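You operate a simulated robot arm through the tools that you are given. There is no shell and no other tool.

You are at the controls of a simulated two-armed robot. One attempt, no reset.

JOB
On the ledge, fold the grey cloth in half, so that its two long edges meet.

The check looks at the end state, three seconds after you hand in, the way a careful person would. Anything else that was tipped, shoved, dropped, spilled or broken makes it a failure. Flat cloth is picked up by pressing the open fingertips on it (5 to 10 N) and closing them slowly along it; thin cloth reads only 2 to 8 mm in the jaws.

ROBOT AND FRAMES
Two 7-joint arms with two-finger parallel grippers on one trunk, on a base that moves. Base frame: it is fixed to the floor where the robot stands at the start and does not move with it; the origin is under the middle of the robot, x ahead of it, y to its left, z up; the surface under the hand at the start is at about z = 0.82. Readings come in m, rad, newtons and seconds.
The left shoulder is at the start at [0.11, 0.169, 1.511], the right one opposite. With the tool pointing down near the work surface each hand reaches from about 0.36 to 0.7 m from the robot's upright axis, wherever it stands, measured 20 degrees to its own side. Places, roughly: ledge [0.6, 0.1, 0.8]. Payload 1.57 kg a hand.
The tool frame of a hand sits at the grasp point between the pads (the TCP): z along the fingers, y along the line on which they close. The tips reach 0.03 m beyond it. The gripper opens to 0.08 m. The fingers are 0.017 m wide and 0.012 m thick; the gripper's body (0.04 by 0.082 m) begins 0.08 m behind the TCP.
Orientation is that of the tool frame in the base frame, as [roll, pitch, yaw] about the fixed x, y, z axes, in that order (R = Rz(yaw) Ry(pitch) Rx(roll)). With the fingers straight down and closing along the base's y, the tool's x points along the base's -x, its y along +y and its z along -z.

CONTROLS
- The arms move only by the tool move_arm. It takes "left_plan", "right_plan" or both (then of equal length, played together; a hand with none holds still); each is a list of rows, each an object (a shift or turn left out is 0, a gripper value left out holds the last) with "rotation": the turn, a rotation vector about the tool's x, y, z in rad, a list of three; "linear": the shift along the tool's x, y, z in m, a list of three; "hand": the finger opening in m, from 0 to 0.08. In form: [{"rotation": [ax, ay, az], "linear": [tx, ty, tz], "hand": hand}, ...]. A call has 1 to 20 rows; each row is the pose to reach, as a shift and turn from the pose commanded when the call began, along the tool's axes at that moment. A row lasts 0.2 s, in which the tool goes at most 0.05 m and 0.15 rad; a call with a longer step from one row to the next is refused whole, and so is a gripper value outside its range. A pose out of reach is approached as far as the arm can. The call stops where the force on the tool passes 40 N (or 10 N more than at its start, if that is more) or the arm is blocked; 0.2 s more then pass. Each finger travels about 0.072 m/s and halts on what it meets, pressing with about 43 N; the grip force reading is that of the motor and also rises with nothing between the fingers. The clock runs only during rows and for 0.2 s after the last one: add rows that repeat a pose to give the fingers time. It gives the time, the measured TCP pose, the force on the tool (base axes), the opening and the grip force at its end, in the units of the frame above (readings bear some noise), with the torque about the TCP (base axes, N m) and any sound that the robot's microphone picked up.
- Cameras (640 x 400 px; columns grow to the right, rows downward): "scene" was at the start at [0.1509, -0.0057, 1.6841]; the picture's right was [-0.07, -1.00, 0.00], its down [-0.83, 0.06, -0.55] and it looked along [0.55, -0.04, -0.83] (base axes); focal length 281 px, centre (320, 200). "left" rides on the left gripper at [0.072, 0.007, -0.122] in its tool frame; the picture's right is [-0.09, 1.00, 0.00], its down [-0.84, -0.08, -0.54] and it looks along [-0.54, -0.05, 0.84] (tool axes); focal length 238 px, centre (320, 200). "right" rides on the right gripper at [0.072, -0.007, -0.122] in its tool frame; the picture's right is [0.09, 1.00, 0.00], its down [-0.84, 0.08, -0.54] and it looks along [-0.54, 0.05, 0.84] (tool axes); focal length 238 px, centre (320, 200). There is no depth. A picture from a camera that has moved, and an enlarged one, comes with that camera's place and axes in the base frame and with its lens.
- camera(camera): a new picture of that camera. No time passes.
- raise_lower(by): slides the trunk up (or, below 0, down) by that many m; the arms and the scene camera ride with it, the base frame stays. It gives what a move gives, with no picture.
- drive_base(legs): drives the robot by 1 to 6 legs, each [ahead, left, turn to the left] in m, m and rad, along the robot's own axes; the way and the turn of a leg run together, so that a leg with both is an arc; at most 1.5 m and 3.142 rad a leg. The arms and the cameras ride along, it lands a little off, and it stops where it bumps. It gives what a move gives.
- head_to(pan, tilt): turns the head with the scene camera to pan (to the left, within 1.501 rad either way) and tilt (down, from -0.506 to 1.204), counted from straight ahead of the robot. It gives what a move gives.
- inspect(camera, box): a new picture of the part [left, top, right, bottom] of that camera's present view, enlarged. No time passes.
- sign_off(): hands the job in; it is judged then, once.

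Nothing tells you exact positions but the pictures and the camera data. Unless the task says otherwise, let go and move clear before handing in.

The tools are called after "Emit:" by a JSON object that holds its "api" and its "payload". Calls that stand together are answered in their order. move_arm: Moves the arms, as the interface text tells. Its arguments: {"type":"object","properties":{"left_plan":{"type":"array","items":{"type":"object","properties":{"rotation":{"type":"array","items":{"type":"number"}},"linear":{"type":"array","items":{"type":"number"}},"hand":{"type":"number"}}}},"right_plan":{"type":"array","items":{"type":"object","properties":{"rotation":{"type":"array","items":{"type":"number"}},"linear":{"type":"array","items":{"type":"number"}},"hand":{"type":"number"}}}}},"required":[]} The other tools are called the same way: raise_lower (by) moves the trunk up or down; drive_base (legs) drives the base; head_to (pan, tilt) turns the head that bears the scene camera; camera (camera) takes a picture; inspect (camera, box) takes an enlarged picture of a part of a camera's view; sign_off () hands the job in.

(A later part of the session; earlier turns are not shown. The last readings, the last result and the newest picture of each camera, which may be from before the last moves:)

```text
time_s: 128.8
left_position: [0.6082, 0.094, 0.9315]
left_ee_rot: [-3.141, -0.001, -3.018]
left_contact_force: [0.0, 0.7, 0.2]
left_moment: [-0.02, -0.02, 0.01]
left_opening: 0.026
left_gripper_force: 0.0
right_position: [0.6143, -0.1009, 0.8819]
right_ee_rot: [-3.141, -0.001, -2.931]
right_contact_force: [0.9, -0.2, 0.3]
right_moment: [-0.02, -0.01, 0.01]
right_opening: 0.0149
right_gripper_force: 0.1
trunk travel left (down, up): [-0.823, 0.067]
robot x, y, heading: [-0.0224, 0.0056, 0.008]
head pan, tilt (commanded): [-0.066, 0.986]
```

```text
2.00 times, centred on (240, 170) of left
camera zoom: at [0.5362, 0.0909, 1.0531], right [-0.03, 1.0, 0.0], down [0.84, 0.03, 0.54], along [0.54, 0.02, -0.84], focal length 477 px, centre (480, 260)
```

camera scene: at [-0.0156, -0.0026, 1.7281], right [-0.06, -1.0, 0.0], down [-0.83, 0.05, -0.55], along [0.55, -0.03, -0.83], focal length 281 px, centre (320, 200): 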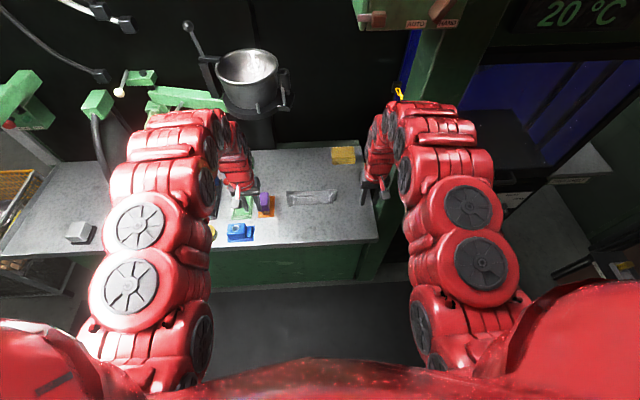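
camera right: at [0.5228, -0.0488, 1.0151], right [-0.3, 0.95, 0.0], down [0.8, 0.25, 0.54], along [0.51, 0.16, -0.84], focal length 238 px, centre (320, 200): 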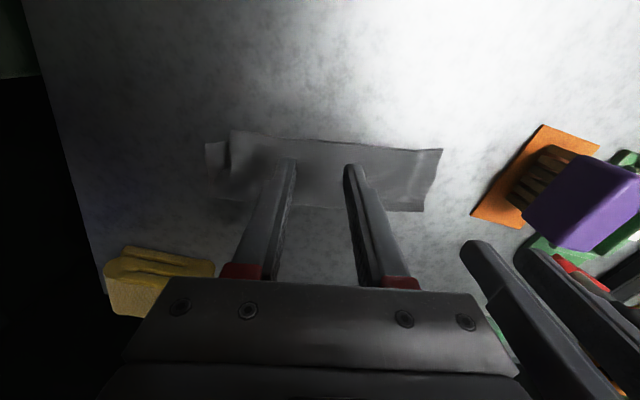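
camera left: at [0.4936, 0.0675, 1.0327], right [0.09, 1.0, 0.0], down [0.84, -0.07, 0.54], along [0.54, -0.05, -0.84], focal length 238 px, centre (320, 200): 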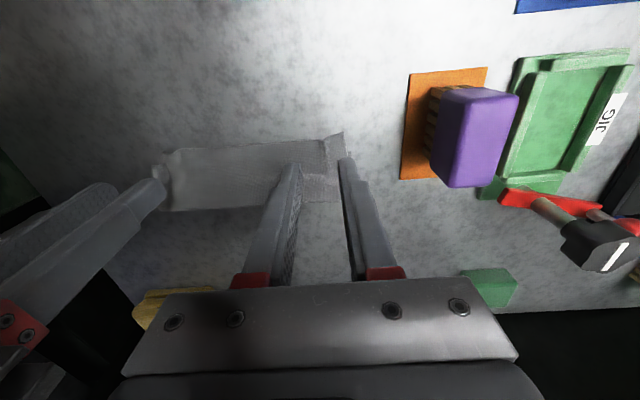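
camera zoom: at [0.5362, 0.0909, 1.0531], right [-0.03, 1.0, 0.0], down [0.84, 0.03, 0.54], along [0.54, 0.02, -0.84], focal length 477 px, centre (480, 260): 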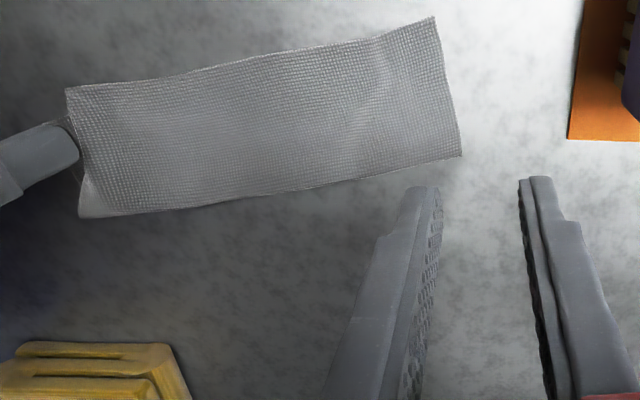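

Good: the outer finger is over the exposed lower layer and the inner one over the top layer's edge. I go down to a light press.

Emit:
{"api": "move_arm", "payload": {"right_plan": [{"linear": [0, 0, 0.01]}, {"linear": [0, 0, 0.02]}, {"linear": [0, 0, 0.027]}, {"linear": [0, 0, 0.0285]}, {"linear": [0, 0, 0.0285]}]}}

```text
time_s: 130.0
left_position: [0.6078, 0.094, 0.9324]
left_ee_rot: [-3.141, -0.002, -3.018]
left_contact_force: [0.4, 0.8, 0.8]
left_moment: [0.02, -0.02, -0.01]
left_opening: 0.0258
left_gripper_force: 0.0
right_position: [0.6133, -0.0997, 0.8548]
right_ee_rot: [-3.141, -0.001, -2.933]
right_contact_force: [-0.6, 0.1, 1.3]
right_moment: [-0.01, 0.04, 0.01]
right_opening: 0.0156
right_gripper_force: 0.0
trunk travel left (down, up): [-0.823, 0.067]
robot x, y, heading: [-0.0286, 0.0022, 0.007]
head pan, tilt (commanded): [-0.066, 0.986]
```

Emit:
{"api": "move_arm", "payload": {"right_plan": [{"linear": [0, 0, 0.0008]}, {"linear": [0, 0, 0.0016]}, {"linear": [0, 0, 0.0016]}]}}

```text
time_s: 130.8
left_position: [0.6072, 0.0942, 0.9328]
left_ee_rot: [-3.14, -0.003, -3.016]
left_contact_force: [-1.0, -0.3, 0.5]
left_moment: [0.01, 0.0, 0.01]
left_opening: 0.0261
left_gripper_force: 0.1
right_position: [0.6127, -0.0999, 0.8546]
right_ee_rot: [-3.141, -0.001, -2.932]
right_contact_force: [0.4, 0.8, 3.2]
right_moment: [0.04, -0.01, 0.0]
right_opening: 0.015
right_gripper_force: 0.2
trunk travel left (down, up): [-0.823, 0.067]
robot x, y, heading: [-0.0284, 0.0037, 0.008]
head pan, tilt (commanded): [-0.066, 0.986]
```

Emit:
{"api": "move_arm", "payload": {"right_plan": [{"linear": [0, 0, 0.0008]}, {"linear": [0, 0, 0.0008]}, {"linear": [0, -0.001, 0.0008], "hand": 0.013}, {"linear": [0, -0.002, 0.0008], "hand": 0.011}, {"linear": [0, -0.003, 0.0008], "hand": 0.009}, {"linear": [0, -0.004, 0.0008], "hand": 0.007}, {"linear": [0, -0.005, 0.0008], "hand": 0.005}, {"linear": [0, -0.005, 0.0008], "hand": 0.005}]}}

Emit:
{"api": "inspect", "payload": {"camera": "right", "box": [240, 80, 400, 180]}}

Emit:
{"api": "inspect", "payload": {"camera": "left", "box": [80, 70, 400, 270]}}

```text
time_s: 132.6
left_position: [0.607, 0.0948, 0.9328]
left_ee_rot: [-3.14, -0.002, -3.018]
left_contact_force: [-0.3, -0.3, -0.2]
left_moment: [0.01, -0.01, -0.01]
left_opening: 0.0261
left_gripper_force: 0.0
right_position: [0.6135, -0.1054, 0.8519]
right_ee_rot: [-3.141, -0.002, -2.932]
right_contact_force: [1.3, 0.1, 9.7]
right_moment: [0.08, 0.01, -0.03]
right_opening: 0.0051
right_gripper_force: 0.5
trunk travel left (down, up): [-0.823, 0.067]
robot x, y, heading: [-0.0211, 0.0013, 0.009]
head pan, tilt (commanded): [-0.066, 0.986]
```

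```text
4.00 times, centred on (320, 130) of right
camera zoom: at [0.5465, -0.1273, 0.9749], right [-0.3, 0.95, 0.0], down [0.8, 0.25, 0.54], along [0.52, 0.16, -0.84], focal length 953 px, centre (320, 480)
```

zoom: 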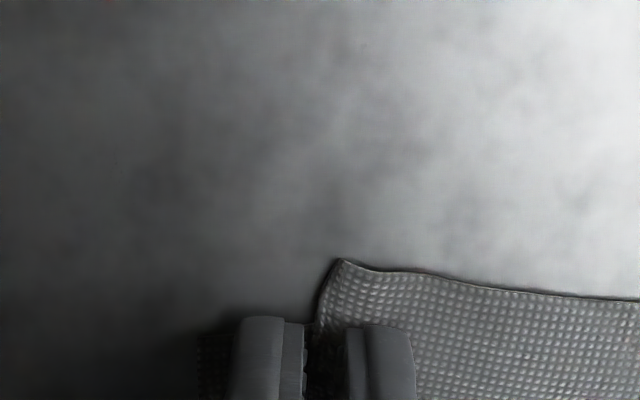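

```text
2.00 times, centred on (240, 170) of left
camera zoom: at [0.5353, 0.0912, 1.0537], right [-0.03, 1.0, 0.0], down [0.84, 0.03, 0.54], along [0.54, 0.02, -0.84], focal length 477 px, centre (480, 260)
```

zoom: 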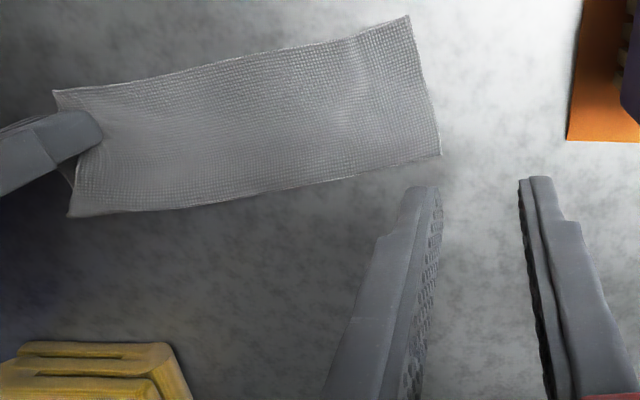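

The whole cloth moved again without the corner coming out, and the geometry shows why: the near edge of the top layer is 2.5–3 cm short at the right with no ripple in it, so its right corner must be tucked underneath. I lift the right hand and set it over that end of the near edge to pick it up and let the corner drop out.

Emit:
{"api": "move_arm", "payload": {"right_plan": [{"linear": [0, 0, -0.006], "hand": 0.01}, {"linear": [0, 0, -0.02], "hand": 0.02}, {"linear": [0.005, 0.01, -0.03], "hand": 0.03}, {"linear": [0.0136, 0.0246, -0.03], "hand": 0.03}, {"linear": [0.0136, 0.0246, -0.03], "hand": 0.03}]}}

Emit:
{"api": "inspect", "payload": {"camera": "right", "box": [220, 90, 420, 215]}}

Emit:
{"api": "inspect", "payload": {"camera": "left", "box": [60, 70, 380, 270]}}

```text
time_s: 133.8
left_position: [0.6073, 0.094, 0.9323]
left_ee_rot: [-3.141, -0.001, -3.017]
left_contact_force: [-0.2, -0.3, 0.2]
left_moment: [0.04, -0.01, 0.05]
left_opening: 0.0262
left_gripper_force: 0.0
right_position: [0.594, -0.084, 0.8811]
right_ee_rot: [3.14, -0.003, -2.932]
right_contact_force: [0.5, 0.3, 0.0]
right_moment: [0.0, 0.04, 0.02]
right_opening: 0.0297
right_gripper_force: 0.1
trunk travel left (down, up): [-0.823, 0.067]
robot x, y, heading: [-0.0287, 0.0021, 0.011]
head pan, tilt (commanded): [-0.066, 0.986]
```

```text
3.20 times, centred on (320, 152) of right
camera zoom: at [0.5272, -0.1058, 1.0031], right [-0.3, 0.95, 0.0], down [0.8, 0.25, 0.54], along [0.51, 0.16, -0.84], focal length 763 px, centre (320, 352)
```

zoom: 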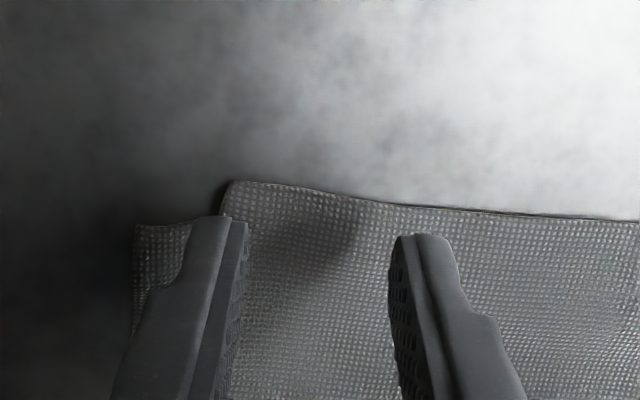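

```text
2.00 times, centred on (220, 170) of left
camera zoom: at [0.536, 0.0907, 1.0532], right [-0.03, 1.0, 0.0], down [0.84, 0.03, 0.54], along [0.54, 0.02, -0.84], focal length 477 px, centre (520, 260)
```

zoom: 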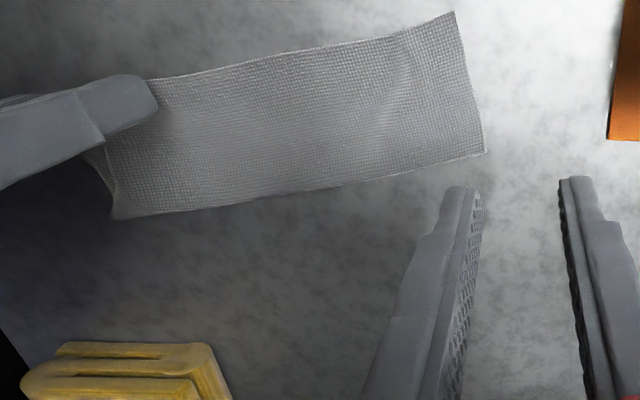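

Emit:
{"api": "move_arm", "payload": {"right_plan": [{"linear": [0, 0, 0.01]}, {"linear": [0, 0, 0.02]}, {"linear": [0, 0, 0.0265]}, {"linear": [0, 0, 0.0275]}, {"linear": [0, 0, 0.0275]}]}}

Emit:
{"api": "inspect", "payload": {"camera": "right", "box": [220, 80, 420, 205]}}

```text
time_s: 135.0
left_position: [0.6079, 0.0941, 0.9321]
left_ee_rot: [-3.141, -0.002, -3.018]
left_contact_force: [0.5, -0.6, 0.2]
left_moment: [-0.01, -0.01, 0.0]
left_opening: 0.0258
left_gripper_force: 0.0
right_position: [0.595, -0.0852, 0.8544]
right_ee_rot: [-3.14, -0.003, -2.933]
right_contact_force: [-0.1, -0.2, -0.3]
right_moment: [-0.01, 0.03, -0.03]
right_opening: 0.0301
right_gripper_force: 0.1
trunk travel left (down, up): [-0.823, 0.067]
robot x, y, heading: [-0.0273, 0.0052, 0.007]
head pan, tilt (commanded): [-0.066, 0.986]
```

```text
3.20 times, centred on (320, 142) of right
camera zoom: at [0.5285, -0.1067, 0.9766], right [-0.3, 0.95, 0.0], down [0.8, 0.25, 0.54], along [0.51, 0.16, -0.84], focal length 763 px, centre (320, 384)
```

zoom: 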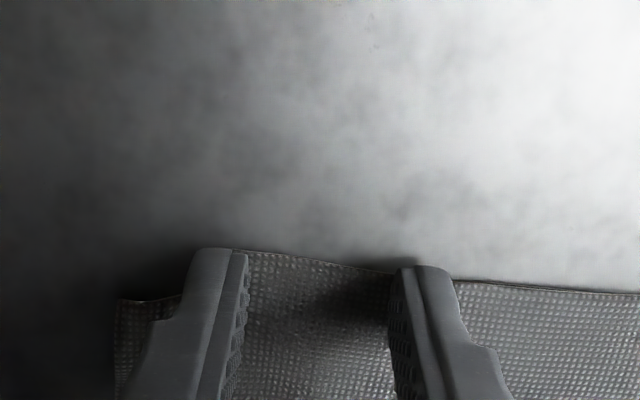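

Emit:
{"api": "move_arm", "payload": {"right_plan": [{"linear": [0, 0, 0.0008]}, {"linear": [0, 0, 0.0014]}, {"linear": [0, 0, 0.0014]}]}}

```text
time_s: 135.8
left_position: [0.6072, 0.0943, 0.9334]
left_ee_rot: [-3.138, -0.001, -3.019]
left_contact_force: [-0.1, -0.4, 0.2]
left_moment: [0.01, 0.0, -0.01]
left_opening: 0.0261
left_gripper_force: 0.1
right_position: [0.5958, -0.0851, 0.8533]
right_ee_rot: [3.141, -0.004, -2.933]
right_contact_force: [0.4, 0.3, 3.6]
right_moment: [-0.03, -0.01, -0.02]
right_opening: 0.0299
right_gripper_force: 0.1
trunk travel left (down, up): [-0.823, 0.067]
robot x, y, heading: [-0.0273, 0.0, 0.009]
head pan, tilt (commanded): [-0.066, 0.986]
```

Emit:
{"api": "move_arm", "payload": {"right_plan": [{"linear": [0, 0, 0.0006]}, {"linear": [0, 0, 0.0006]}, {"linear": [0, 0, 0.0006], "hand": 0.028}, {"linear": [0, 0, 0.0006], "hand": 0.026}, {"linear": [0, 0, 0.0006], "hand": 0.024}, {"linear": [0, 0, 0.0006], "hand": 0.022}, {"linear": [0, 0, 0.0006], "hand": 0.02}, {"linear": [0, 0, 0.0006], "hand": 0.018}, {"linear": [0, 0, 0.0006], "hand": 0.016}]}}

Emit:
{"api": "inspect", "payload": {"camera": "right", "box": [220, 80, 420, 205]}}

```text
time_s: 137.8
left_position: [0.6074, 0.0948, 0.9326]
left_ee_rot: [-3.14, -0.002, -3.018]
left_contact_force: [0.1, -0.2, 0.1]
left_moment: [-0.05, 0.0, -0.05]
left_opening: 0.0258
left_gripper_force: 0.0
right_position: [0.5947, -0.0851, 0.8514]
right_ee_rot: [3.141, -0.004, -2.933]
right_contact_force: [-1.0, 0.3, 3.3]
right_moment: [-0.02, 0.03, -0.04]
right_opening: 0.0155
right_gripper_force: 0.0
trunk travel left (down, up): [-0.823, 0.067]
robot x, y, heading: [-0.0295, 0.0036, 0.008]
head pan, tilt (commanded): [-0.066, 0.986]
```

```text
3.20 times, centred on (320, 142) of right
camera zoom: at [0.5282, -0.1066, 0.9752], right [-0.3, 0.95, 0.0], down [0.8, 0.25, 0.54], along [0.52, 0.16, -0.84], focal length 763 px, centre (320, 384)
```

zoom: 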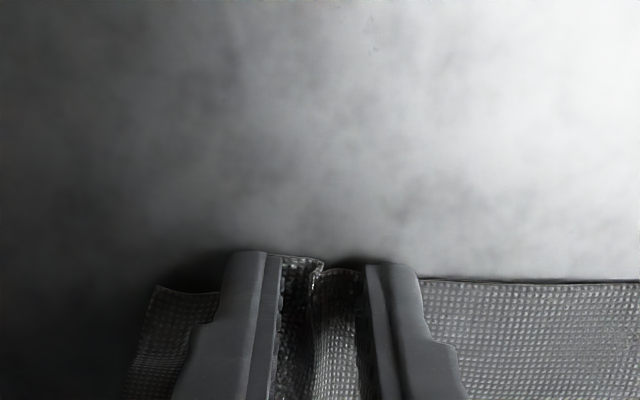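

A ruck of the top layer has come up between the fingers. I close fully and lift it a little to look underneath.

Emit:
{"api": "move_arm", "payload": {"right_plan": [{"hand": 0.013}, {"hand": 0.011}, {"hand": 0.009}, {"hand": 0.007}, {"hand": 0.005}, {"hand": 0.003}, {"hand": 0.001}, {"hand": 0.0}, {"hand": 0.0}, {"hand": 0.0}]}}

Emit:
{"api": "inspect", "payload": {"camera": "right", "box": [220, 80, 420, 205]}}

```text
time_s: 140.0
left_position: [0.6071, 0.0943, 0.9323]
left_ee_rot: [-3.138, -0.001, -3.018]
left_contact_force: [0.2, 0.0, -0.1]
left_moment: [0.01, -0.02, 0.0]
left_opening: 0.0259
left_gripper_force: 0.0
right_position: [0.595, -0.0849, 0.8522]
right_ee_rot: [3.141, -0.002, -2.931]
right_contact_force: [0.4, 0.7, 4.7]
right_moment: [-0.03, -0.02, 0.0]
right_opening: 0.0025
right_gripper_force: 24.0
trunk travel left (down, up): [-0.823, 0.067]
robot x, y, heading: [-0.0267, 0.0032, 0.004]
head pan, tilt (commanded): [-0.066, 0.986]
```

```text
3.20 times, centred on (320, 142) of right
camera zoom: at [0.5282, -0.1065, 0.9753], right [-0.3, 0.95, 0.0], down [0.8, 0.25, 0.54], along [0.52, 0.16, -0.84], focal length 763 px, centre (320, 384)
```

zoom: 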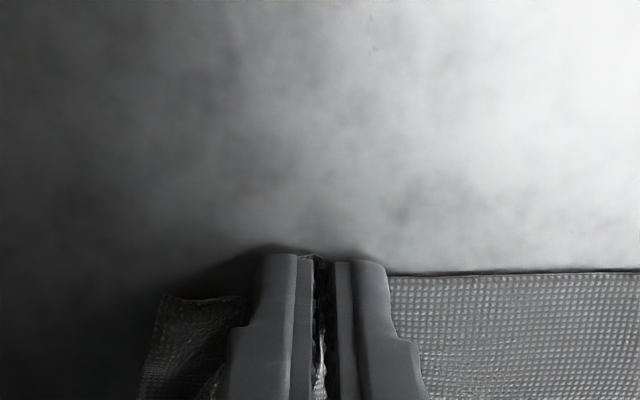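

Emit:
{"api": "move_arm", "payload": {"right_plan": [{"linear": [0, 0, -0.006]}, {"linear": [-0.002, 0, -0.014]}, {"linear": [-0.004, 0, -0.022]}, {"linear": [-0.006, 0, -0.03]}, {"linear": [-0.006, 0, -0.03]}, {"linear": [-0.006, 0, -0.03]}]}}

Emit:
{"api": "inspect", "payload": {"camera": "right", "box": [200, 70, 440, 220]}}

Emit:
{"api": "inspect", "payload": {"camera": "left", "box": [60, 70, 380, 270]}}

Emit:
{"api": "inspect", "payload": {"camera": "scene", "box": [280, 170, 380, 232]}}

```text
time_s: 141.4
left_position: [0.6083, 0.095, 0.9324]
left_ee_rot: [-3.139, -0.003, -3.018]
left_contact_force: [0.5, 0.2, -1.3]
left_moment: [0.03, 0.0, 0.01]
left_opening: 0.026
left_gripper_force: 0.1
right_position: [0.6016, -0.084, 0.8822]
right_ee_rot: [3.142, -0.004, -2.932]
right_contact_force: [0.0, -0.1, -0.7]
right_moment: [0.02, 0.04, -0.04]
right_opening: 0.0029
right_gripper_force: 23.7
trunk travel left (down, up): [-0.823, 0.067]
robot x, y, heading: [-0.0272, 0.0002, 0.008]
head pan, tilt (commanded): [-0.066, 0.986]
```

```text
2.67 times, centred on (320, 145) of right
camera zoom: at [0.5347, -0.1051, 1.005], right [-0.3, 0.95, 0.0], down [0.8, 0.25, 0.54], along [0.51, 0.16, -0.84], focal length 636 px, centre (320, 347)
```

zoom: 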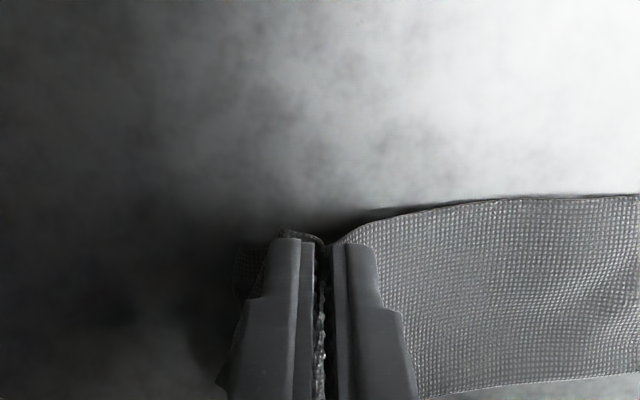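

```text
2.00 times, centred on (220, 170) of left
camera zoom: at [0.5361, 0.091, 1.0531], right [-0.03, 1.0, 0.0], down [0.84, 0.03, 0.54], along [0.54, 0.02, -0.84], focal length 477 px, centre (520, 260)
```

zoom: 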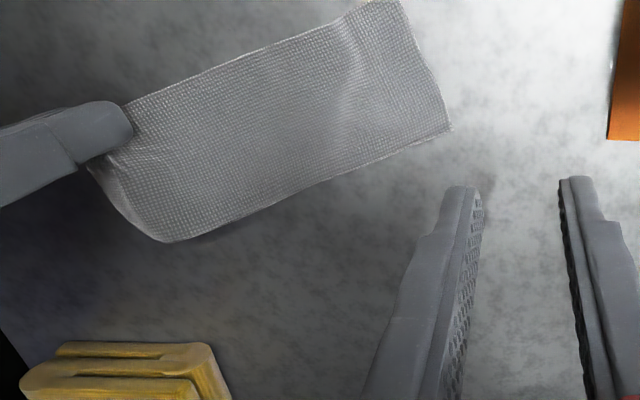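

```text
6.40 times, centred on (330, 201) of scene
camera zoom: at [0.1238, -0.0012, 1.6816], right [-0.06, -1.0, 0.0], down [-0.83, 0.05, -0.55], along [0.55, -0.03, -0.83], focal length 1799 px, centre (256, 194)
```

zoom: 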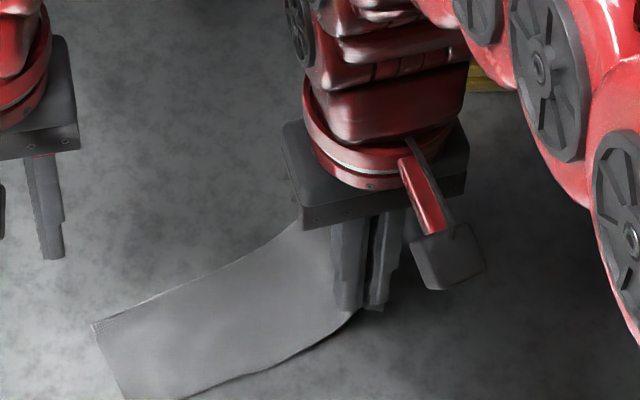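

The right end is up, but I can't see beneath it from here. I bring the left hand nearer, in front of the cloth, for a view of the lifted end.

Emit:
{"api": "move_arm", "payload": {"left_plan": [{"linear": [0.016, -0.014, -0.004]}, {"linear": [0.032, -0.028, -0.008]}, {"linear": [0.048, -0.042, -0.008]}, {"linear": [0.0645, -0.0565, -0.008]}, {"linear": [0.0645, -0.0565, -0.008]}]}}

Emit:
{"api": "camera", "payload": {"camera": "left"}}

Emit:
{"api": "inspect", "payload": {"camera": "left", "box": [100, 140, 300, 265]}}

```text
time_s: 142.6
left_position: [0.5517, 0.0306, 0.9403]
left_ee_rot: [-3.141, -0.002, -3.015]
left_contact_force: [0.1, -0.9, 0.4]
left_moment: [-0.02, 0.01, -0.04]
left_opening: 0.0262
left_gripper_force: 0.0
right_position: [0.6024, -0.0831, 0.8835]
right_ee_rot: [3.141, -0.004, -2.933]
right_contact_force: [0.0, 0.1, -0.1]
right_moment: [0.0, -0.01, -0.01]
right_opening: 0.003
right_gripper_force: 24.1
trunk travel left (down, up): [-0.823, 0.067]
robot x, y, heading: [-0.0259, 0.0033, 0.006]
head pan, tilt (commanded): [-0.066, 0.986]
```

```text
taken
camera left: at [0.4798, 0.0272, 1.061], right [-0.03, 1.0, 0.0], down [0.84, 0.03, 0.54], along [0.54, 0.02, -0.84], focal length 238 px, centre (320, 200)
```

left: 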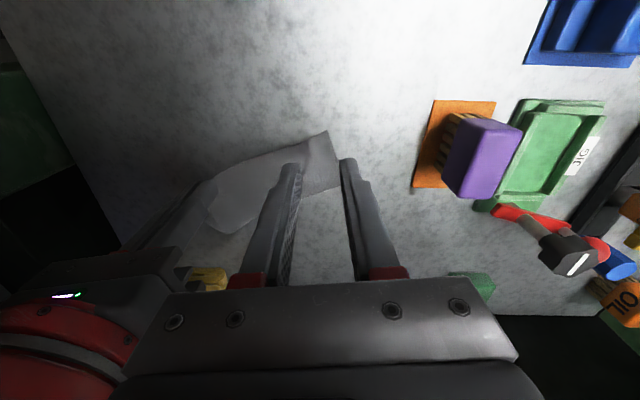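

```text
3.20 times, centred on (200, 202) of left
camera zoom: at [0.4798, 0.0272, 1.061], right [-0.03, 1.0, 0.0], down [0.84, 0.03, 0.54], along [0.54, 0.02, -0.84], focal length 763 px, centre (704, 192)
```

zoom: 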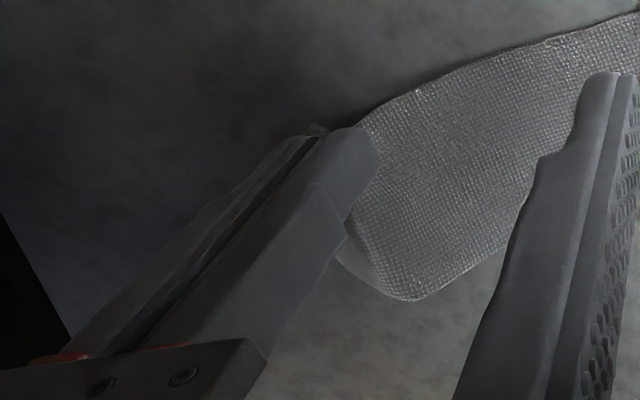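

Emit:
{"api": "move_arm", "payload": {"right_plan": [{"linear": [-0.003, 0, -0.01]}, {"linear": [-0.006, 0, -0.02]}, {"linear": [-0.009, 0, -0.03]}, {"linear": [-0.009, 0, -0.03]}, {"linear": [-0.009, 0, -0.03]}, {"linear": [-0.009, 0, -0.03]}]}}

Emit:
{"api": "inspect", "payload": {"camera": "right", "box": [160, 70, 480, 270]}}

Emit:
{"api": "inspect", "payload": {"camera": "scene", "box": [290, 180, 390, 242]}}

Emit:
{"api": "inspect", "payload": {"camera": "left", "box": [100, 100, 420, 300]}}

```text
time_s: 144.0
left_position: [0.552, 0.0308, 0.9388]
left_ee_rot: [-3.14, -0.001, -3.018]
left_contact_force: [-0.4, 0.3, -0.2]
left_moment: [0.04, -0.01, -0.01]
left_opening: 0.0256
left_gripper_force: 0.0
right_position: [0.6114, -0.0799, 0.9134]
right_ee_rot: [-3.141, -0.004, -2.933]
right_contact_force: [0.1, 0.7, 0.5]
right_moment: [-0.01, 0.02, -0.01]
right_opening: 0.0026
right_gripper_force: 23.8
trunk travel left (down, up): [-0.823, 0.067]
robot x, y, heading: [-0.0262, 0.003, 0.008]
head pan, tilt (commanded): [-0.066, 0.986]
```

```text
2.00 times, centred on (320, 170) of right
camera zoom: at [0.5439, -0.1024, 1.0351], right [-0.3, 0.95, 0.0], down [0.8, 0.25, 0.54], along [0.52, 0.16, -0.84], focal length 477 px, centre (320, 260)
```

zoom: 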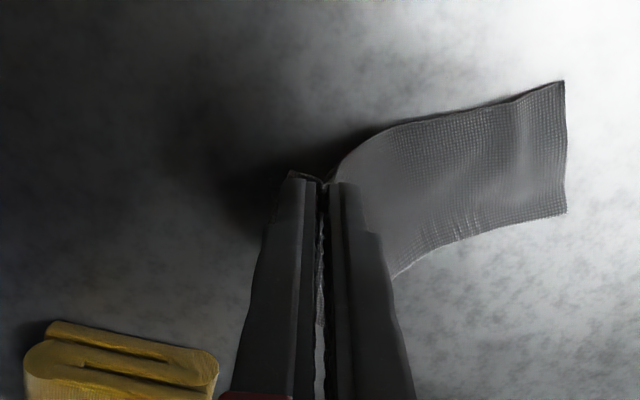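

```text
6.40 times, centred on (340, 211) of scene
camera zoom: at [0.1237, -0.0011, 1.6816], right [-0.06, -1.0, 0.0], down [-0.83, 0.05, -0.55], along [0.55, -0.03, -0.83], focal length 1799 px, centre (192, 130)
```

zoom: 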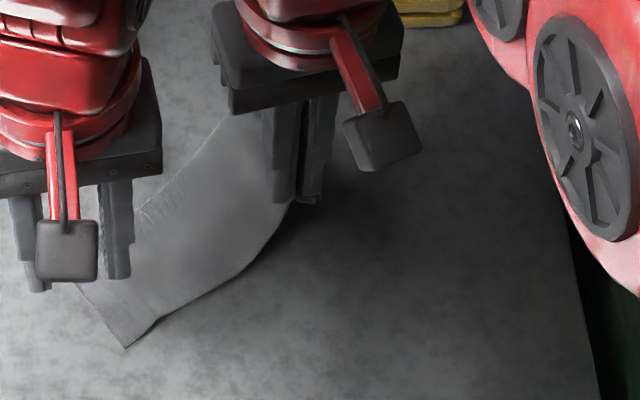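

```text
2.00 times, centred on (260, 200) of left
camera zoom: at [0.4798, 0.0274, 1.0611], right [-0.03, 1.0, 0.0], down [0.84, 0.03, 0.54], along [0.54, 0.02, -0.84], focal length 477 px, centre (440, 200)
```

zoom: 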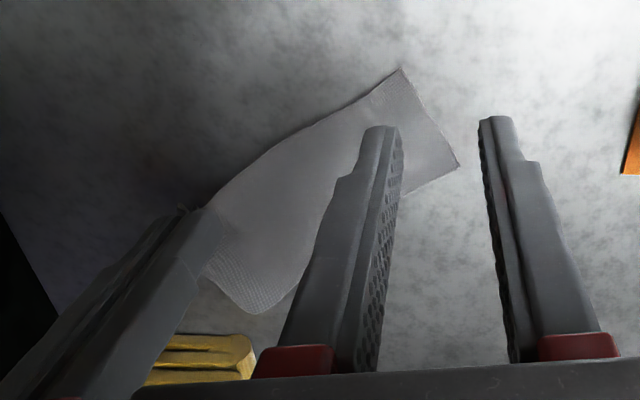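

Both layers came up together, so that grip took the lower layer too. I lower it back the same way and let go, then I'll pick up only the top layer, further from the corner and right at the edge where nothing lies below it.

Emit:
{"api": "move_arm", "payload": {"right_plan": [{"linear": [0.003, 0, 0.01]}, {"linear": [0.006, 0, 0.02]}, {"linear": [0.009, 0, 0.03]}, {"linear": [0.011, 0, 0.04]}, {"linear": [0.013, 0, 0.05]}, {"linear": [0.015, 0, 0.058]}, {"linear": [0.015, 0, 0.058]}, {"linear": [0.015, 0, 0.058], "hand": 0.006}, {"linear": [0.015, 0, 0.058], "hand": 0.012}, {"linear": [0.015, 0, 0.058], "hand": 0.018}, {"linear": [0.015, 0, 0.058], "hand": 0.024}, {"linear": [0.015, 0, 0.058], "hand": 0.03}, {"linear": [0.015, 0, 0.054], "hand": 0.03}, {"linear": [0.015, 0, 0.04], "hand": 0.03}, {"linear": [0.015, 0.01, 0.02], "hand": 0.03}, {"linear": [0.015, 0.01, 0.01], "hand": 0.03}]}}

Emit:
{"api": "inspect", "payload": {"camera": "right", "box": [160, 70, 480, 270]}}

Emit:
{"api": "inspect", "payload": {"camera": "left", "box": [100, 100, 420, 300]}}

Emit:
{"api": "inspect", "payload": {"camera": "scene", "box": [280, 170, 380, 232]}}

```text
time_s: 147.4
left_position: [0.5517, 0.0304, 0.9387]
left_ee_rot: [-3.141, -0.002, -3.017]
left_contact_force: [-0.2, -0.5, 0.3]
left_moment: [-0.01, 0.01, 0.01]
left_opening: 0.0259
left_gripper_force: 0.0
right_position: [0.5926, -0.0733, 0.9034]
right_ee_rot: [3.14, -0.004, -2.933]
right_contact_force: [-0.6, -0.1, 0.3]
right_moment: [0.0, 0.06, -0.01]
right_opening: 0.0299
right_gripper_force: 0.1
trunk travel left (down, up): [-0.823, 0.067]
robot x, y, heading: [-0.0277, 0.0037, 0.006]
head pan, tilt (commanded): [-0.066, 0.986]
```

```text
2.00 times, centred on (320, 170) of right
camera zoom: at [0.5264, -0.0958, 1.0256], right [-0.3, 0.95, 0.0], down [0.8, 0.25, 0.54], along [0.51, 0.16, -0.84], focal length 477 px, centre (320, 260)
```

zoom: 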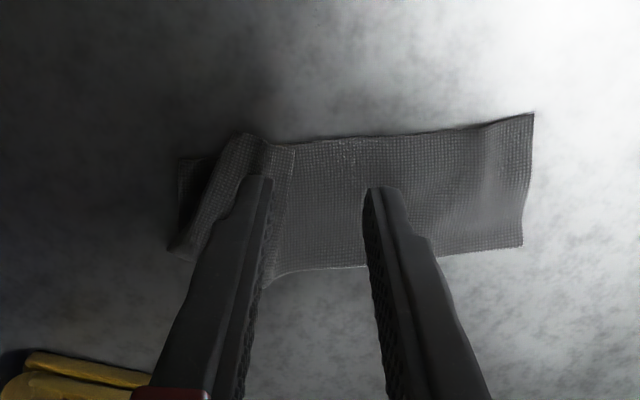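

```text
2.00 times, centred on (260, 200) of left
camera zoom: at [0.4799, 0.0272, 1.0611], right [-0.03, 1.0, 0.0], down [0.84, 0.03, 0.54], along [0.54, 0.02, -0.84], focal length 477 px, centre (440, 200)
```

zoom: 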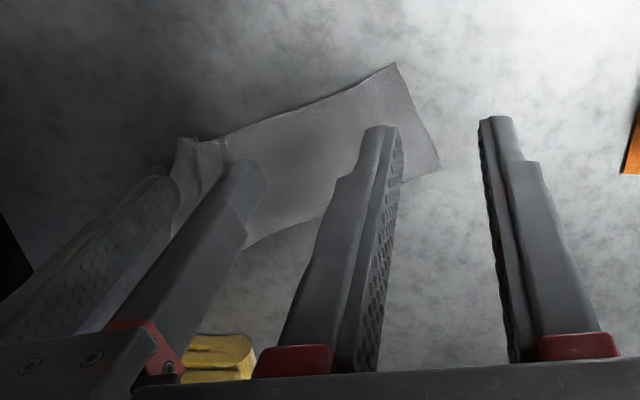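

```text
6.40 times, centred on (330, 201) of scene
camera zoom: at [0.1238, -0.0014, 1.6816], right [-0.06, -1.0, 0.0], down [-0.83, 0.05, -0.55], along [0.55, -0.03, -0.83], focal length 1799 px, centre (256, 194)
```

zoom: 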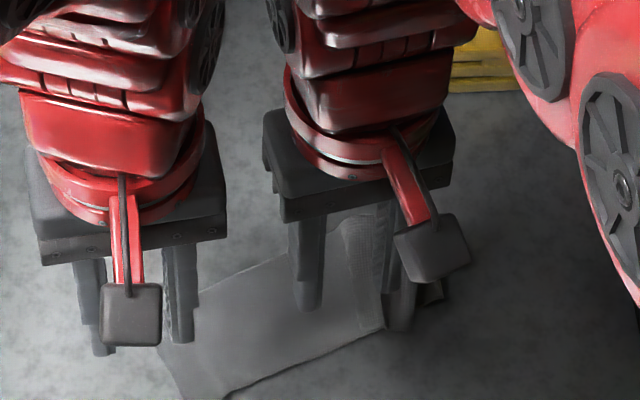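

Emit:
{"api": "move_arm", "payload": {"right_plan": [{"linear": [0.01, -0.03, -0.01]}, {"linear": [0.02, -0.06, -0.02]}, {"linear": [0.03, -0.09, -0.02]}, {"linear": [0.03, -0.11, -0.02]}, {"linear": [0.03, -0.11, -0.02]}], "left_plan": [{"linear": [0, 0, 0]}, {"linear": [0, 0.02, 0]}, {"linear": [0, 0.03, 0]}, {"linear": [0, 0.03, 0]}, {"linear": [0, 0.03, 0]}]}}

Emit:
{"api": "inspect", "payload": {"camera": "left", "box": [100, 110, 340, 260]}}

Emit:
{"api": "inspect", "payload": {"camera": "right", "box": [280, 60, 520, 210]}}

Emit:
{"api": "inspect", "payload": {"camera": "scene", "box": [280, 180, 380, 242]}}

```text
time_s: 148.6
left_position: [0.548, 0.0599, 0.9401]
left_ee_rot: [-3.141, -0.003, -3.019]
left_contact_force: [-0.5, -0.2, 0.3]
left_moment: [-0.02, -0.03, 0.03]
left_opening: 0.0261
left_gripper_force: 0.0
right_position: [0.5865, -0.1884, 0.9221]
right_ee_rot: [3.141, -0.005, -2.932]
right_contact_force: [1.0, -0.4, -1.2]
right_moment: [-0.01, -0.01, 0.0]
right_opening: 0.0299
right_gripper_force: 0.1
trunk travel left (down, up): [-0.823, 0.067]
robot x, y, heading: [-0.0269, 0.0007, 0.008]
head pan, tilt (commanded): [-0.066, 0.986]
```

```text
2.67 times, centred on (220, 185) of left
camera zoom: at [0.4757, 0.0563, 1.0611], right [-0.03, 1.0, 0.0], down [0.84, 0.03, 0.54], along [0.54, 0.02, -0.84], focal length 636 px, centre (587, 240)
```

zoom: 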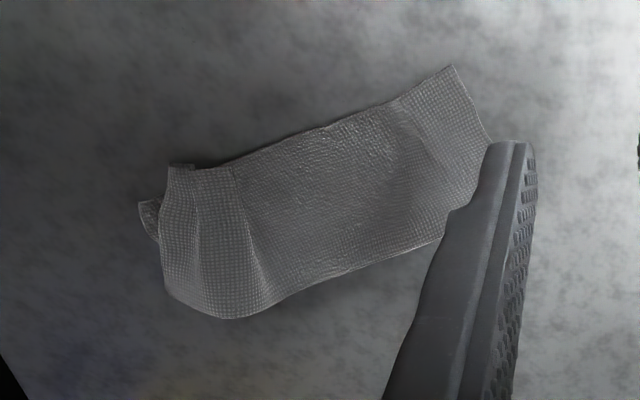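

```text
2.67 times, centred on (400, 135) of right
camera zoom: at [0.5203, -0.2103, 1.0445], right [-0.3, 0.95, 0.0], down [0.8, 0.25, 0.54], along [0.51, 0.16, -0.84], focal length 636 px, centre (107, 373)
```

zoom: 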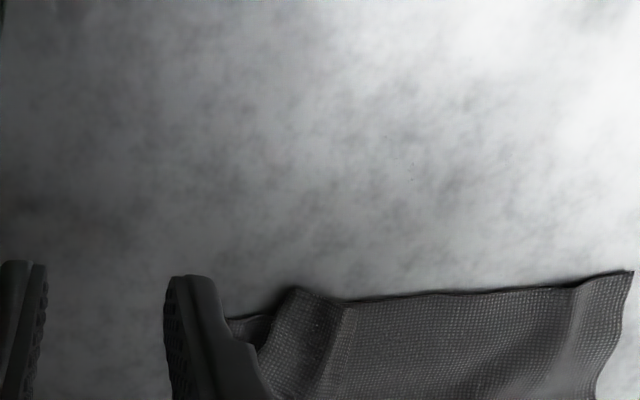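

```text
6.40 times, centred on (330, 211) of scene
camera zoom: at [0.1235, -0.0007, 1.6816], right [-0.06, -1.0, 0.0], down [-0.83, 0.05, -0.55], along [0.55, -0.03, -0.83], focal length 1799 px, centre (256, 130)
```

zoom: 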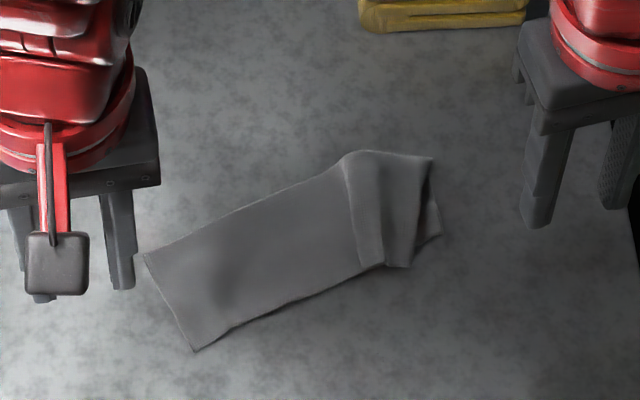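

The right end is now kinked in both layers and the whole folded cloth has swung round by about 25 degrees. I'll pinch both layers at its left end and draw it to the left, so that it straightens out behind the pull; first I bring the left hand over that end, turned along the cloth.

Emit:
{"api": "move_arm", "payload": {"left_plan": [{"linear": [-0.007, -0.013, 0], "rotation": [0, 0, -0.06], "hand": 0.03}, {"linear": [-0.014, -0.026, 0], "rotation": [0, 0, -0.13]}, {"linear": [-0.021, -0.039, 0.01], "rotation": [0, 0, -0.2]}, {"linear": [-0.028, -0.052, 0.025], "rotation": [0, 0, -0.26]}, {"linear": [-0.0348, -0.0631, 0.05], "rotation": [0, 0, -0.313]}, {"linear": [-0.0348, -0.0631, 0.058], "rotation": [0, 0, -0.313]}, {"linear": [-0.0348, -0.0631, 0.058], "rotation": [0, 0, -0.313]}]}}

Emit:
{"api": "inspect", "payload": {"camera": "left", "box": [200, 80, 440, 230]}}

Emit:
{"api": "inspect", "payload": {"camera": "right", "box": [280, 60, 520, 210]}}

```text
time_s: 150.2
left_position: [0.5903, 0.0022, 0.8834]
left_ee_rot: [-3.141, -0.001, -2.704]
left_contact_force: [0.4, -0.1, -0.4]
left_moment: [0.0, 0.0, 0.0]
left_opening: 0.0297
left_gripper_force: 0.1
right_position: [0.5875, -0.1888, 0.9225]
right_ee_rot: [3.141, -0.004, -2.933]
right_contact_force: [0.7, -0.1, -0.9]
right_moment: [-0.02, 0.02, -0.02]
right_opening: 0.0302
right_gripper_force: 0.2
trunk travel left (down, up): [-0.823, 0.067]
robot x, y, heading: [-0.0276, 0.0047, 0.01]
head pan, tilt (commanded): [-0.066, 0.986]
```

```text
2.67 times, centred on (320, 155) of left
camera zoom: at [0.5224, -0.0243, 1.004], right [-0.34, 0.94, 0.0], down [0.79, 0.29, 0.54], along [0.51, 0.18, -0.84], focal length 636 px, centre (320, 320)
```

zoom: 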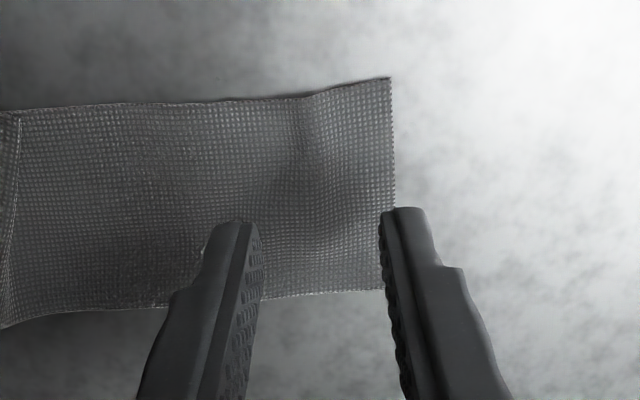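

```text
2.67 times, centred on (400, 135) of right
camera zoom: at [0.5205, -0.2103, 1.0443], right [-0.3, 0.95, 0.0], down [0.8, 0.25, 0.54], along [0.51, 0.16, -0.84], focal length 636 px, centre (107, 373)
```

zoom: 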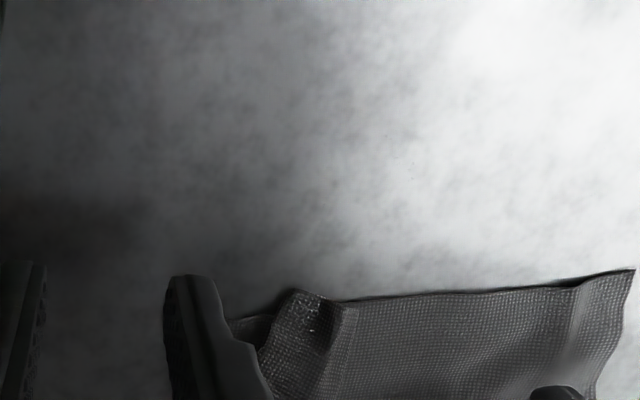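

The left end is neat, both layers together. I shift the hand 1 cm onto it, go down and press.

Emit:
{"api": "move_arm", "payload": {"left_plan": [{"linear": [0, -0.01, 0]}, {"linear": [0, -0.01, 0.012]}, {"linear": [0, -0.01, 0.024]}, {"linear": [0, -0.01, 0.029]}, {"linear": [0, -0.01, 0.0305]}, {"linear": [0, -0.01, 0.0305]}]}}

```text
time_s: 151.6
left_position: [0.5929, -0.0085, 0.8518]
left_ee_rot: [3.141, -0.002, -2.703]
left_contact_force: [-1.2, 0.1, 7.4]
left_moment: [0.11, 0.08, -0.01]
left_opening: 0.03
left_gripper_force: 0.1
right_position: [0.5868, -0.188, 0.9217]
right_ee_rot: [3.141, -0.003, -2.933]
right_contact_force: [0.7, 0.1, -0.9]
right_moment: [-0.04, -0.01, 0.02]
right_opening: 0.0301
right_gripper_force: 0.0
trunk travel left (down, up): [-0.823, 0.067]
robot x, y, heading: [-0.0282, 0.0037, 0.009]
head pan, tilt (commanded): [-0.066, 0.986]
```

At this pressure the fingers move both layers together, so I don't need to pinch: I just slide the pressed left end 6 cm to the left while turning it square again.

Emit:
{"api": "move_arm", "payload": {"left_plan": [{"linear": [-0.002, 0.0045, 0.0003], "rotation": [0, 0, 0.03]}, {"linear": [-0.004, 0.009, 0.0003], "rotation": [0, 0, 0.06]}, {"linear": [-0.006, 0.0135, 0.0003], "rotation": [0, 0, 0.09]}, {"linear": [-0.0085, 0.018, 0.0003], "rotation": [0, 0, 0.12]}, {"linear": [-0.0105, 0.0225, 0.0003], "rotation": [0, 0, 0.15]}, {"linear": [-0.0125, 0.027, 0.0003], "rotation": [0, 0, 0.18]}, {"linear": [-0.015, 0.0315, 0.0003], "rotation": [0, 0, 0.21]}, {"linear": [-0.017, 0.036, 0.0003], "rotation": [0, 0, 0.24]}, {"linear": [-0.019, 0.0405, 0.0003], "rotation": [0, 0, 0.27]}, {"linear": [-0.0212, 0.045, 0.0003], "rotation": [0, 0, 0.3]}, {"linear": [-0.0233, 0.0495, 0.0003], "rotation": [0, 0, 0.33]}, {"linear": [-0.0255, 0.0543, 0.0003], "rotation": [0, 0, 0.36]}, {"linear": [-0.0255, 0.0543, 0.0003], "rotation": [0, 0, 0.36]}]}}

Emit:
{"api": "inspect", "payload": {"camera": "left", "box": [100, 80, 420, 280]}}

Emit:
{"api": "inspect", "payload": {"camera": "right", "box": [280, 60, 600, 260]}}

Emit:
{"api": "inspect", "payload": {"camera": "scene", "box": [280, 180, 380, 242]}}

```text
time_s: 154.4
left_position: [0.5936, 0.0516, 0.8517]
left_ee_rot: [3.141, 0.0, -3.067]
left_contact_force: [0.4, -0.8, 11.7]
left_moment: [0.17, 0.03, 0.02]
left_opening: 0.0288
left_gripper_force: 0.1
right_position: [0.5861, -0.1882, 0.923]
right_ee_rot: [-3.141, -0.001, -2.933]
right_contact_force: [-0.8, 0.4, -0.4]
right_moment: [0.02, 0.02, 0.02]
right_opening: 0.0302
right_gripper_force: 0.0
trunk travel left (down, up): [-0.823, 0.067]
robot x, y, heading: [-0.03, 0.0044, 0.009]
head pan, tilt (commanded): [-0.066, 0.986]
```

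```text
2.00 times, centred on (260, 180) of left
camera zoom: at [0.5216, 0.052, 0.9732], right [0.01, 1.0, 0.0], down [0.84, -0.01, 0.54], along [0.54, -0.01, -0.84], focal length 477 px, centre (440, 240)
```

zoom: 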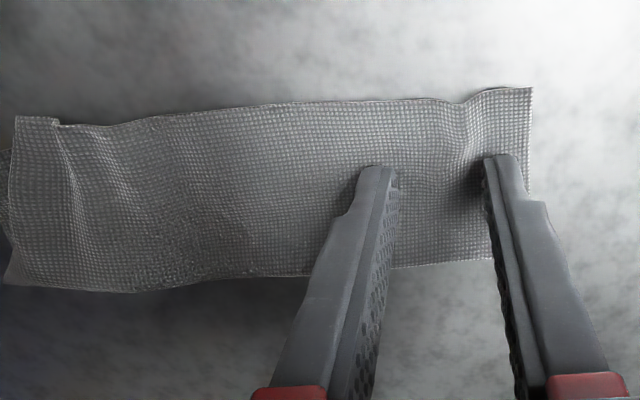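

```text
2.00 times, centred on (440, 160) of right
camera zoom: at [0.5195, -0.2106, 1.0448], right [-0.3, 0.95, 0.0], down [0.8, 0.25, 0.54], along [0.52, 0.16, -0.84], focal length 477 px, centre (80, 280)
```

zoom: 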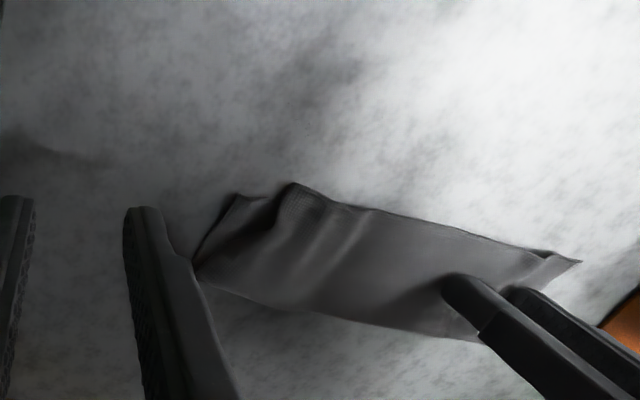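

```text
6.40 times, centred on (330, 211) of scene
camera zoom: at [0.122, -0.0018, 1.6818], right [-0.06, -1.0, 0.0], down [-0.83, 0.05, -0.55], along [0.55, -0.03, -0.83], focal length 1799 px, centre (256, 130)
```

zoom: 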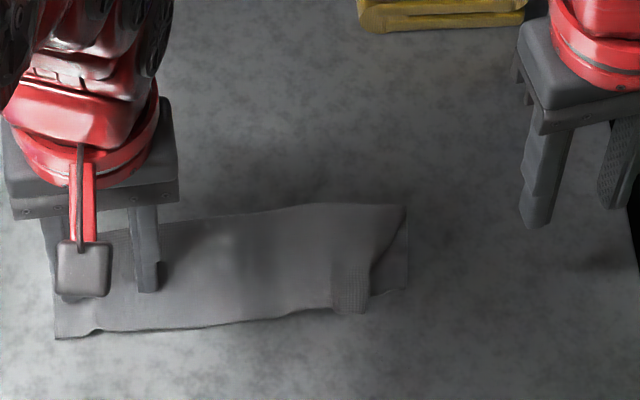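

The drag worked very well: the folded cloth lies square again, and the kink is nearly gone. Now a close look at the right end.

Emit:
{"api": "inspect", "payload": {"camera": "right", "box": [365, 135, 461, 205]}}

Emit:
{"api": "inspect", "payload": {"camera": "left", "box": [90, 120, 190, 230]}}

Emit:
{"api": "inspect", "payload": {"camera": "scene", "box": [320, 205, 352, 233]}}

```text
5.71 times, centred on (413, 170) of right
camera zoom: at [0.5195, -0.2106, 1.0448], right [-0.3, 0.95, 0.0], down [0.8, 0.25, 0.54], along [0.52, 0.16, -0.84], focal length 1362 px, centre (-211, 371)
```

zoom: 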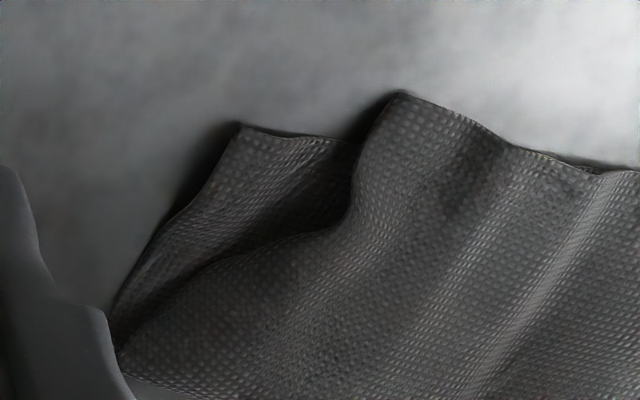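

```text
3.64 times, centred on (140, 175) of left
camera zoom: at [0.5216, 0.052, 0.9732], right [0.01, 1.0, 0.0], down [0.84, -0.01, 0.54], along [0.54, -0.01, -0.84], focal length 867 px, centre (974, 291)
```

zoom: 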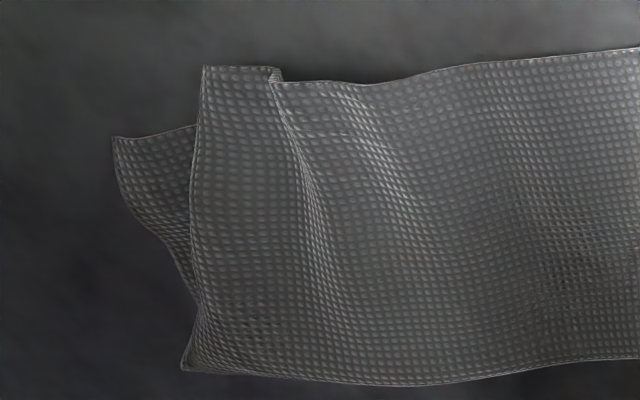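

```text
14.29 times, centred on (336, 219) of scene
camera zoom: at [0.122, -0.0018, 1.6818], right [-0.06, -1.0, 0.0], down [-0.83, 0.05, -0.55], along [0.55, -0.03, -0.83], focal length 4016 px, centre (91, -71)
```

zoom: 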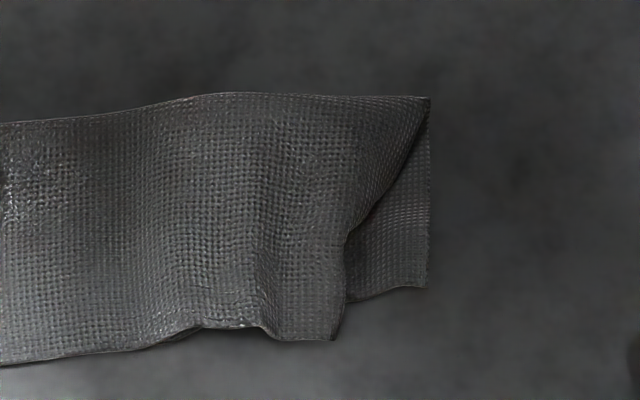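

Now I understand it: the top right corner isn't tucked; about 2 cm of the top layer's edge is taken up in a small flat pleat at y -0.07. There the top overhangs bare ledge, so pressing only at the very edge will move the top layer alone. I bring the right hand there while the left keeps the cloth anchored.

Emit:
{"api": "move_arm", "payload": {"right_plan": [{"linear": [-0.003, 0.032, 0], "rotation": [0, 0, 0.05], "hand": 0.02}, {"linear": [-0.006, 0.064, 0], "rotation": [0, 0, 0.1]}, {"linear": [-0.009, 0.096, 0], "rotation": [0, 0, 0.15]}, {"linear": [-0.0119, 0.1263, 0], "rotation": [0, 0, 0.2]}, {"linear": [-0.0119, 0.1263, 0.02], "rotation": [0, 0, 0.2]}, {"linear": [-0.0119, 0.1263, 0.04], "rotation": [0, 0, 0.2]}, {"linear": [-0.0119, 0.1263, 0.04], "rotation": [0, 0, 0.2]}]}}

Emit:
{"api": "inspect", "payload": {"camera": "right", "box": [220, 80, 420, 205]}}

```text
time_s: 156.0
left_position: [0.5937, 0.052, 0.8521]
left_ee_rot: [-3.141, -0.003, -3.062]
left_contact_force: [-2.5, -0.5, 10.3]
left_moment: [0.21, 0.06, 0.04]
left_opening: 0.0297
left_gripper_force: 0.2
right_position: [0.5713, -0.0606, 0.8843]
right_ee_rot: [-3.141, -0.003, -3.133]
right_contact_force: [-0.8, -0.2, -0.1]
right_moment: [0.02, 0.0, 0.0]
right_opening: 0.0202
right_gripper_force: 0.1
trunk travel left (down, up): [-0.823, 0.067]
robot x, y, heading: [-0.0265, 0.0059, 0.005]
head pan, tilt (commanded): [-0.066, 0.986]
```

```text
3.20 times, centred on (320, 142) of right
camera zoom: at [0.501, -0.0691, 1.0049], right [-0.1, 0.99, 0.0], down [0.84, 0.09, 0.54], along [0.54, 0.05, -0.84], focal length 763 px, centre (320, 384)
```

zoom: 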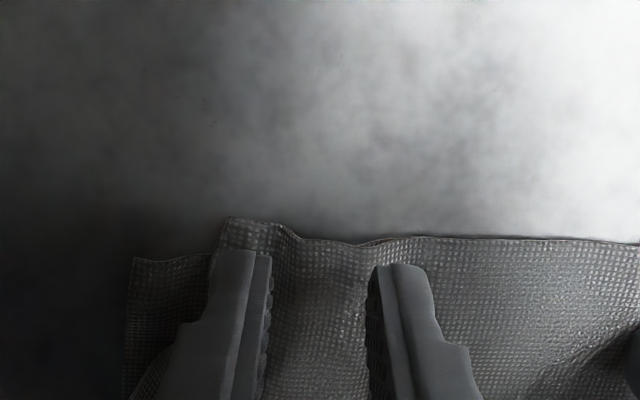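

Emit:
{"api": "move_arm", "payload": {"right_plan": [{"linear": [0, 0, 0.01]}, {"linear": [0, 0, 0.02]}, {"linear": [0, 0, 0.028]}, {"linear": [0, 0, 0.031]}, {"linear": [0, 0, 0.031]}]}}

Emit:
{"api": "inspect", "payload": {"camera": "right", "box": [220, 80, 420, 205]}}

```text
time_s: 157.2
left_position: [0.5933, 0.0521, 0.8528]
left_ee_rot: [-3.139, -0.001, -3.065]
left_contact_force: [0.8, -0.8, 7.5]
left_moment: [0.15, -0.02, -0.01]
left_opening: 0.0296
left_gripper_force: 0.0
right_position: [0.5721, -0.0612, 0.8531]
right_ee_rot: [3.139, -0.001, -3.131]
right_contact_force: [-1.1, -0.5, 6.0]
right_moment: [-0.07, -0.02, -0.01]
right_opening: 0.0201
right_gripper_force: 0.1
trunk travel left (down, up): [-0.823, 0.067]
robot x, y, heading: [-0.0277, 0.0008, 0.008]
head pan, tilt (commanded): [-0.066, 0.986]
```

```text
3.20 times, centred on (320, 142) of right
camera zoom: at [0.5016, -0.0697, 0.975], right [-0.1, 0.99, 0.0], down [0.84, 0.09, 0.54], along [0.54, 0.06, -0.84], focal length 763 px, centre (320, 384)
```

zoom: 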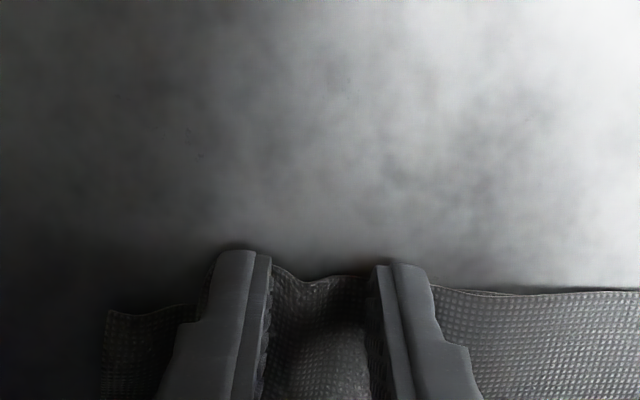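

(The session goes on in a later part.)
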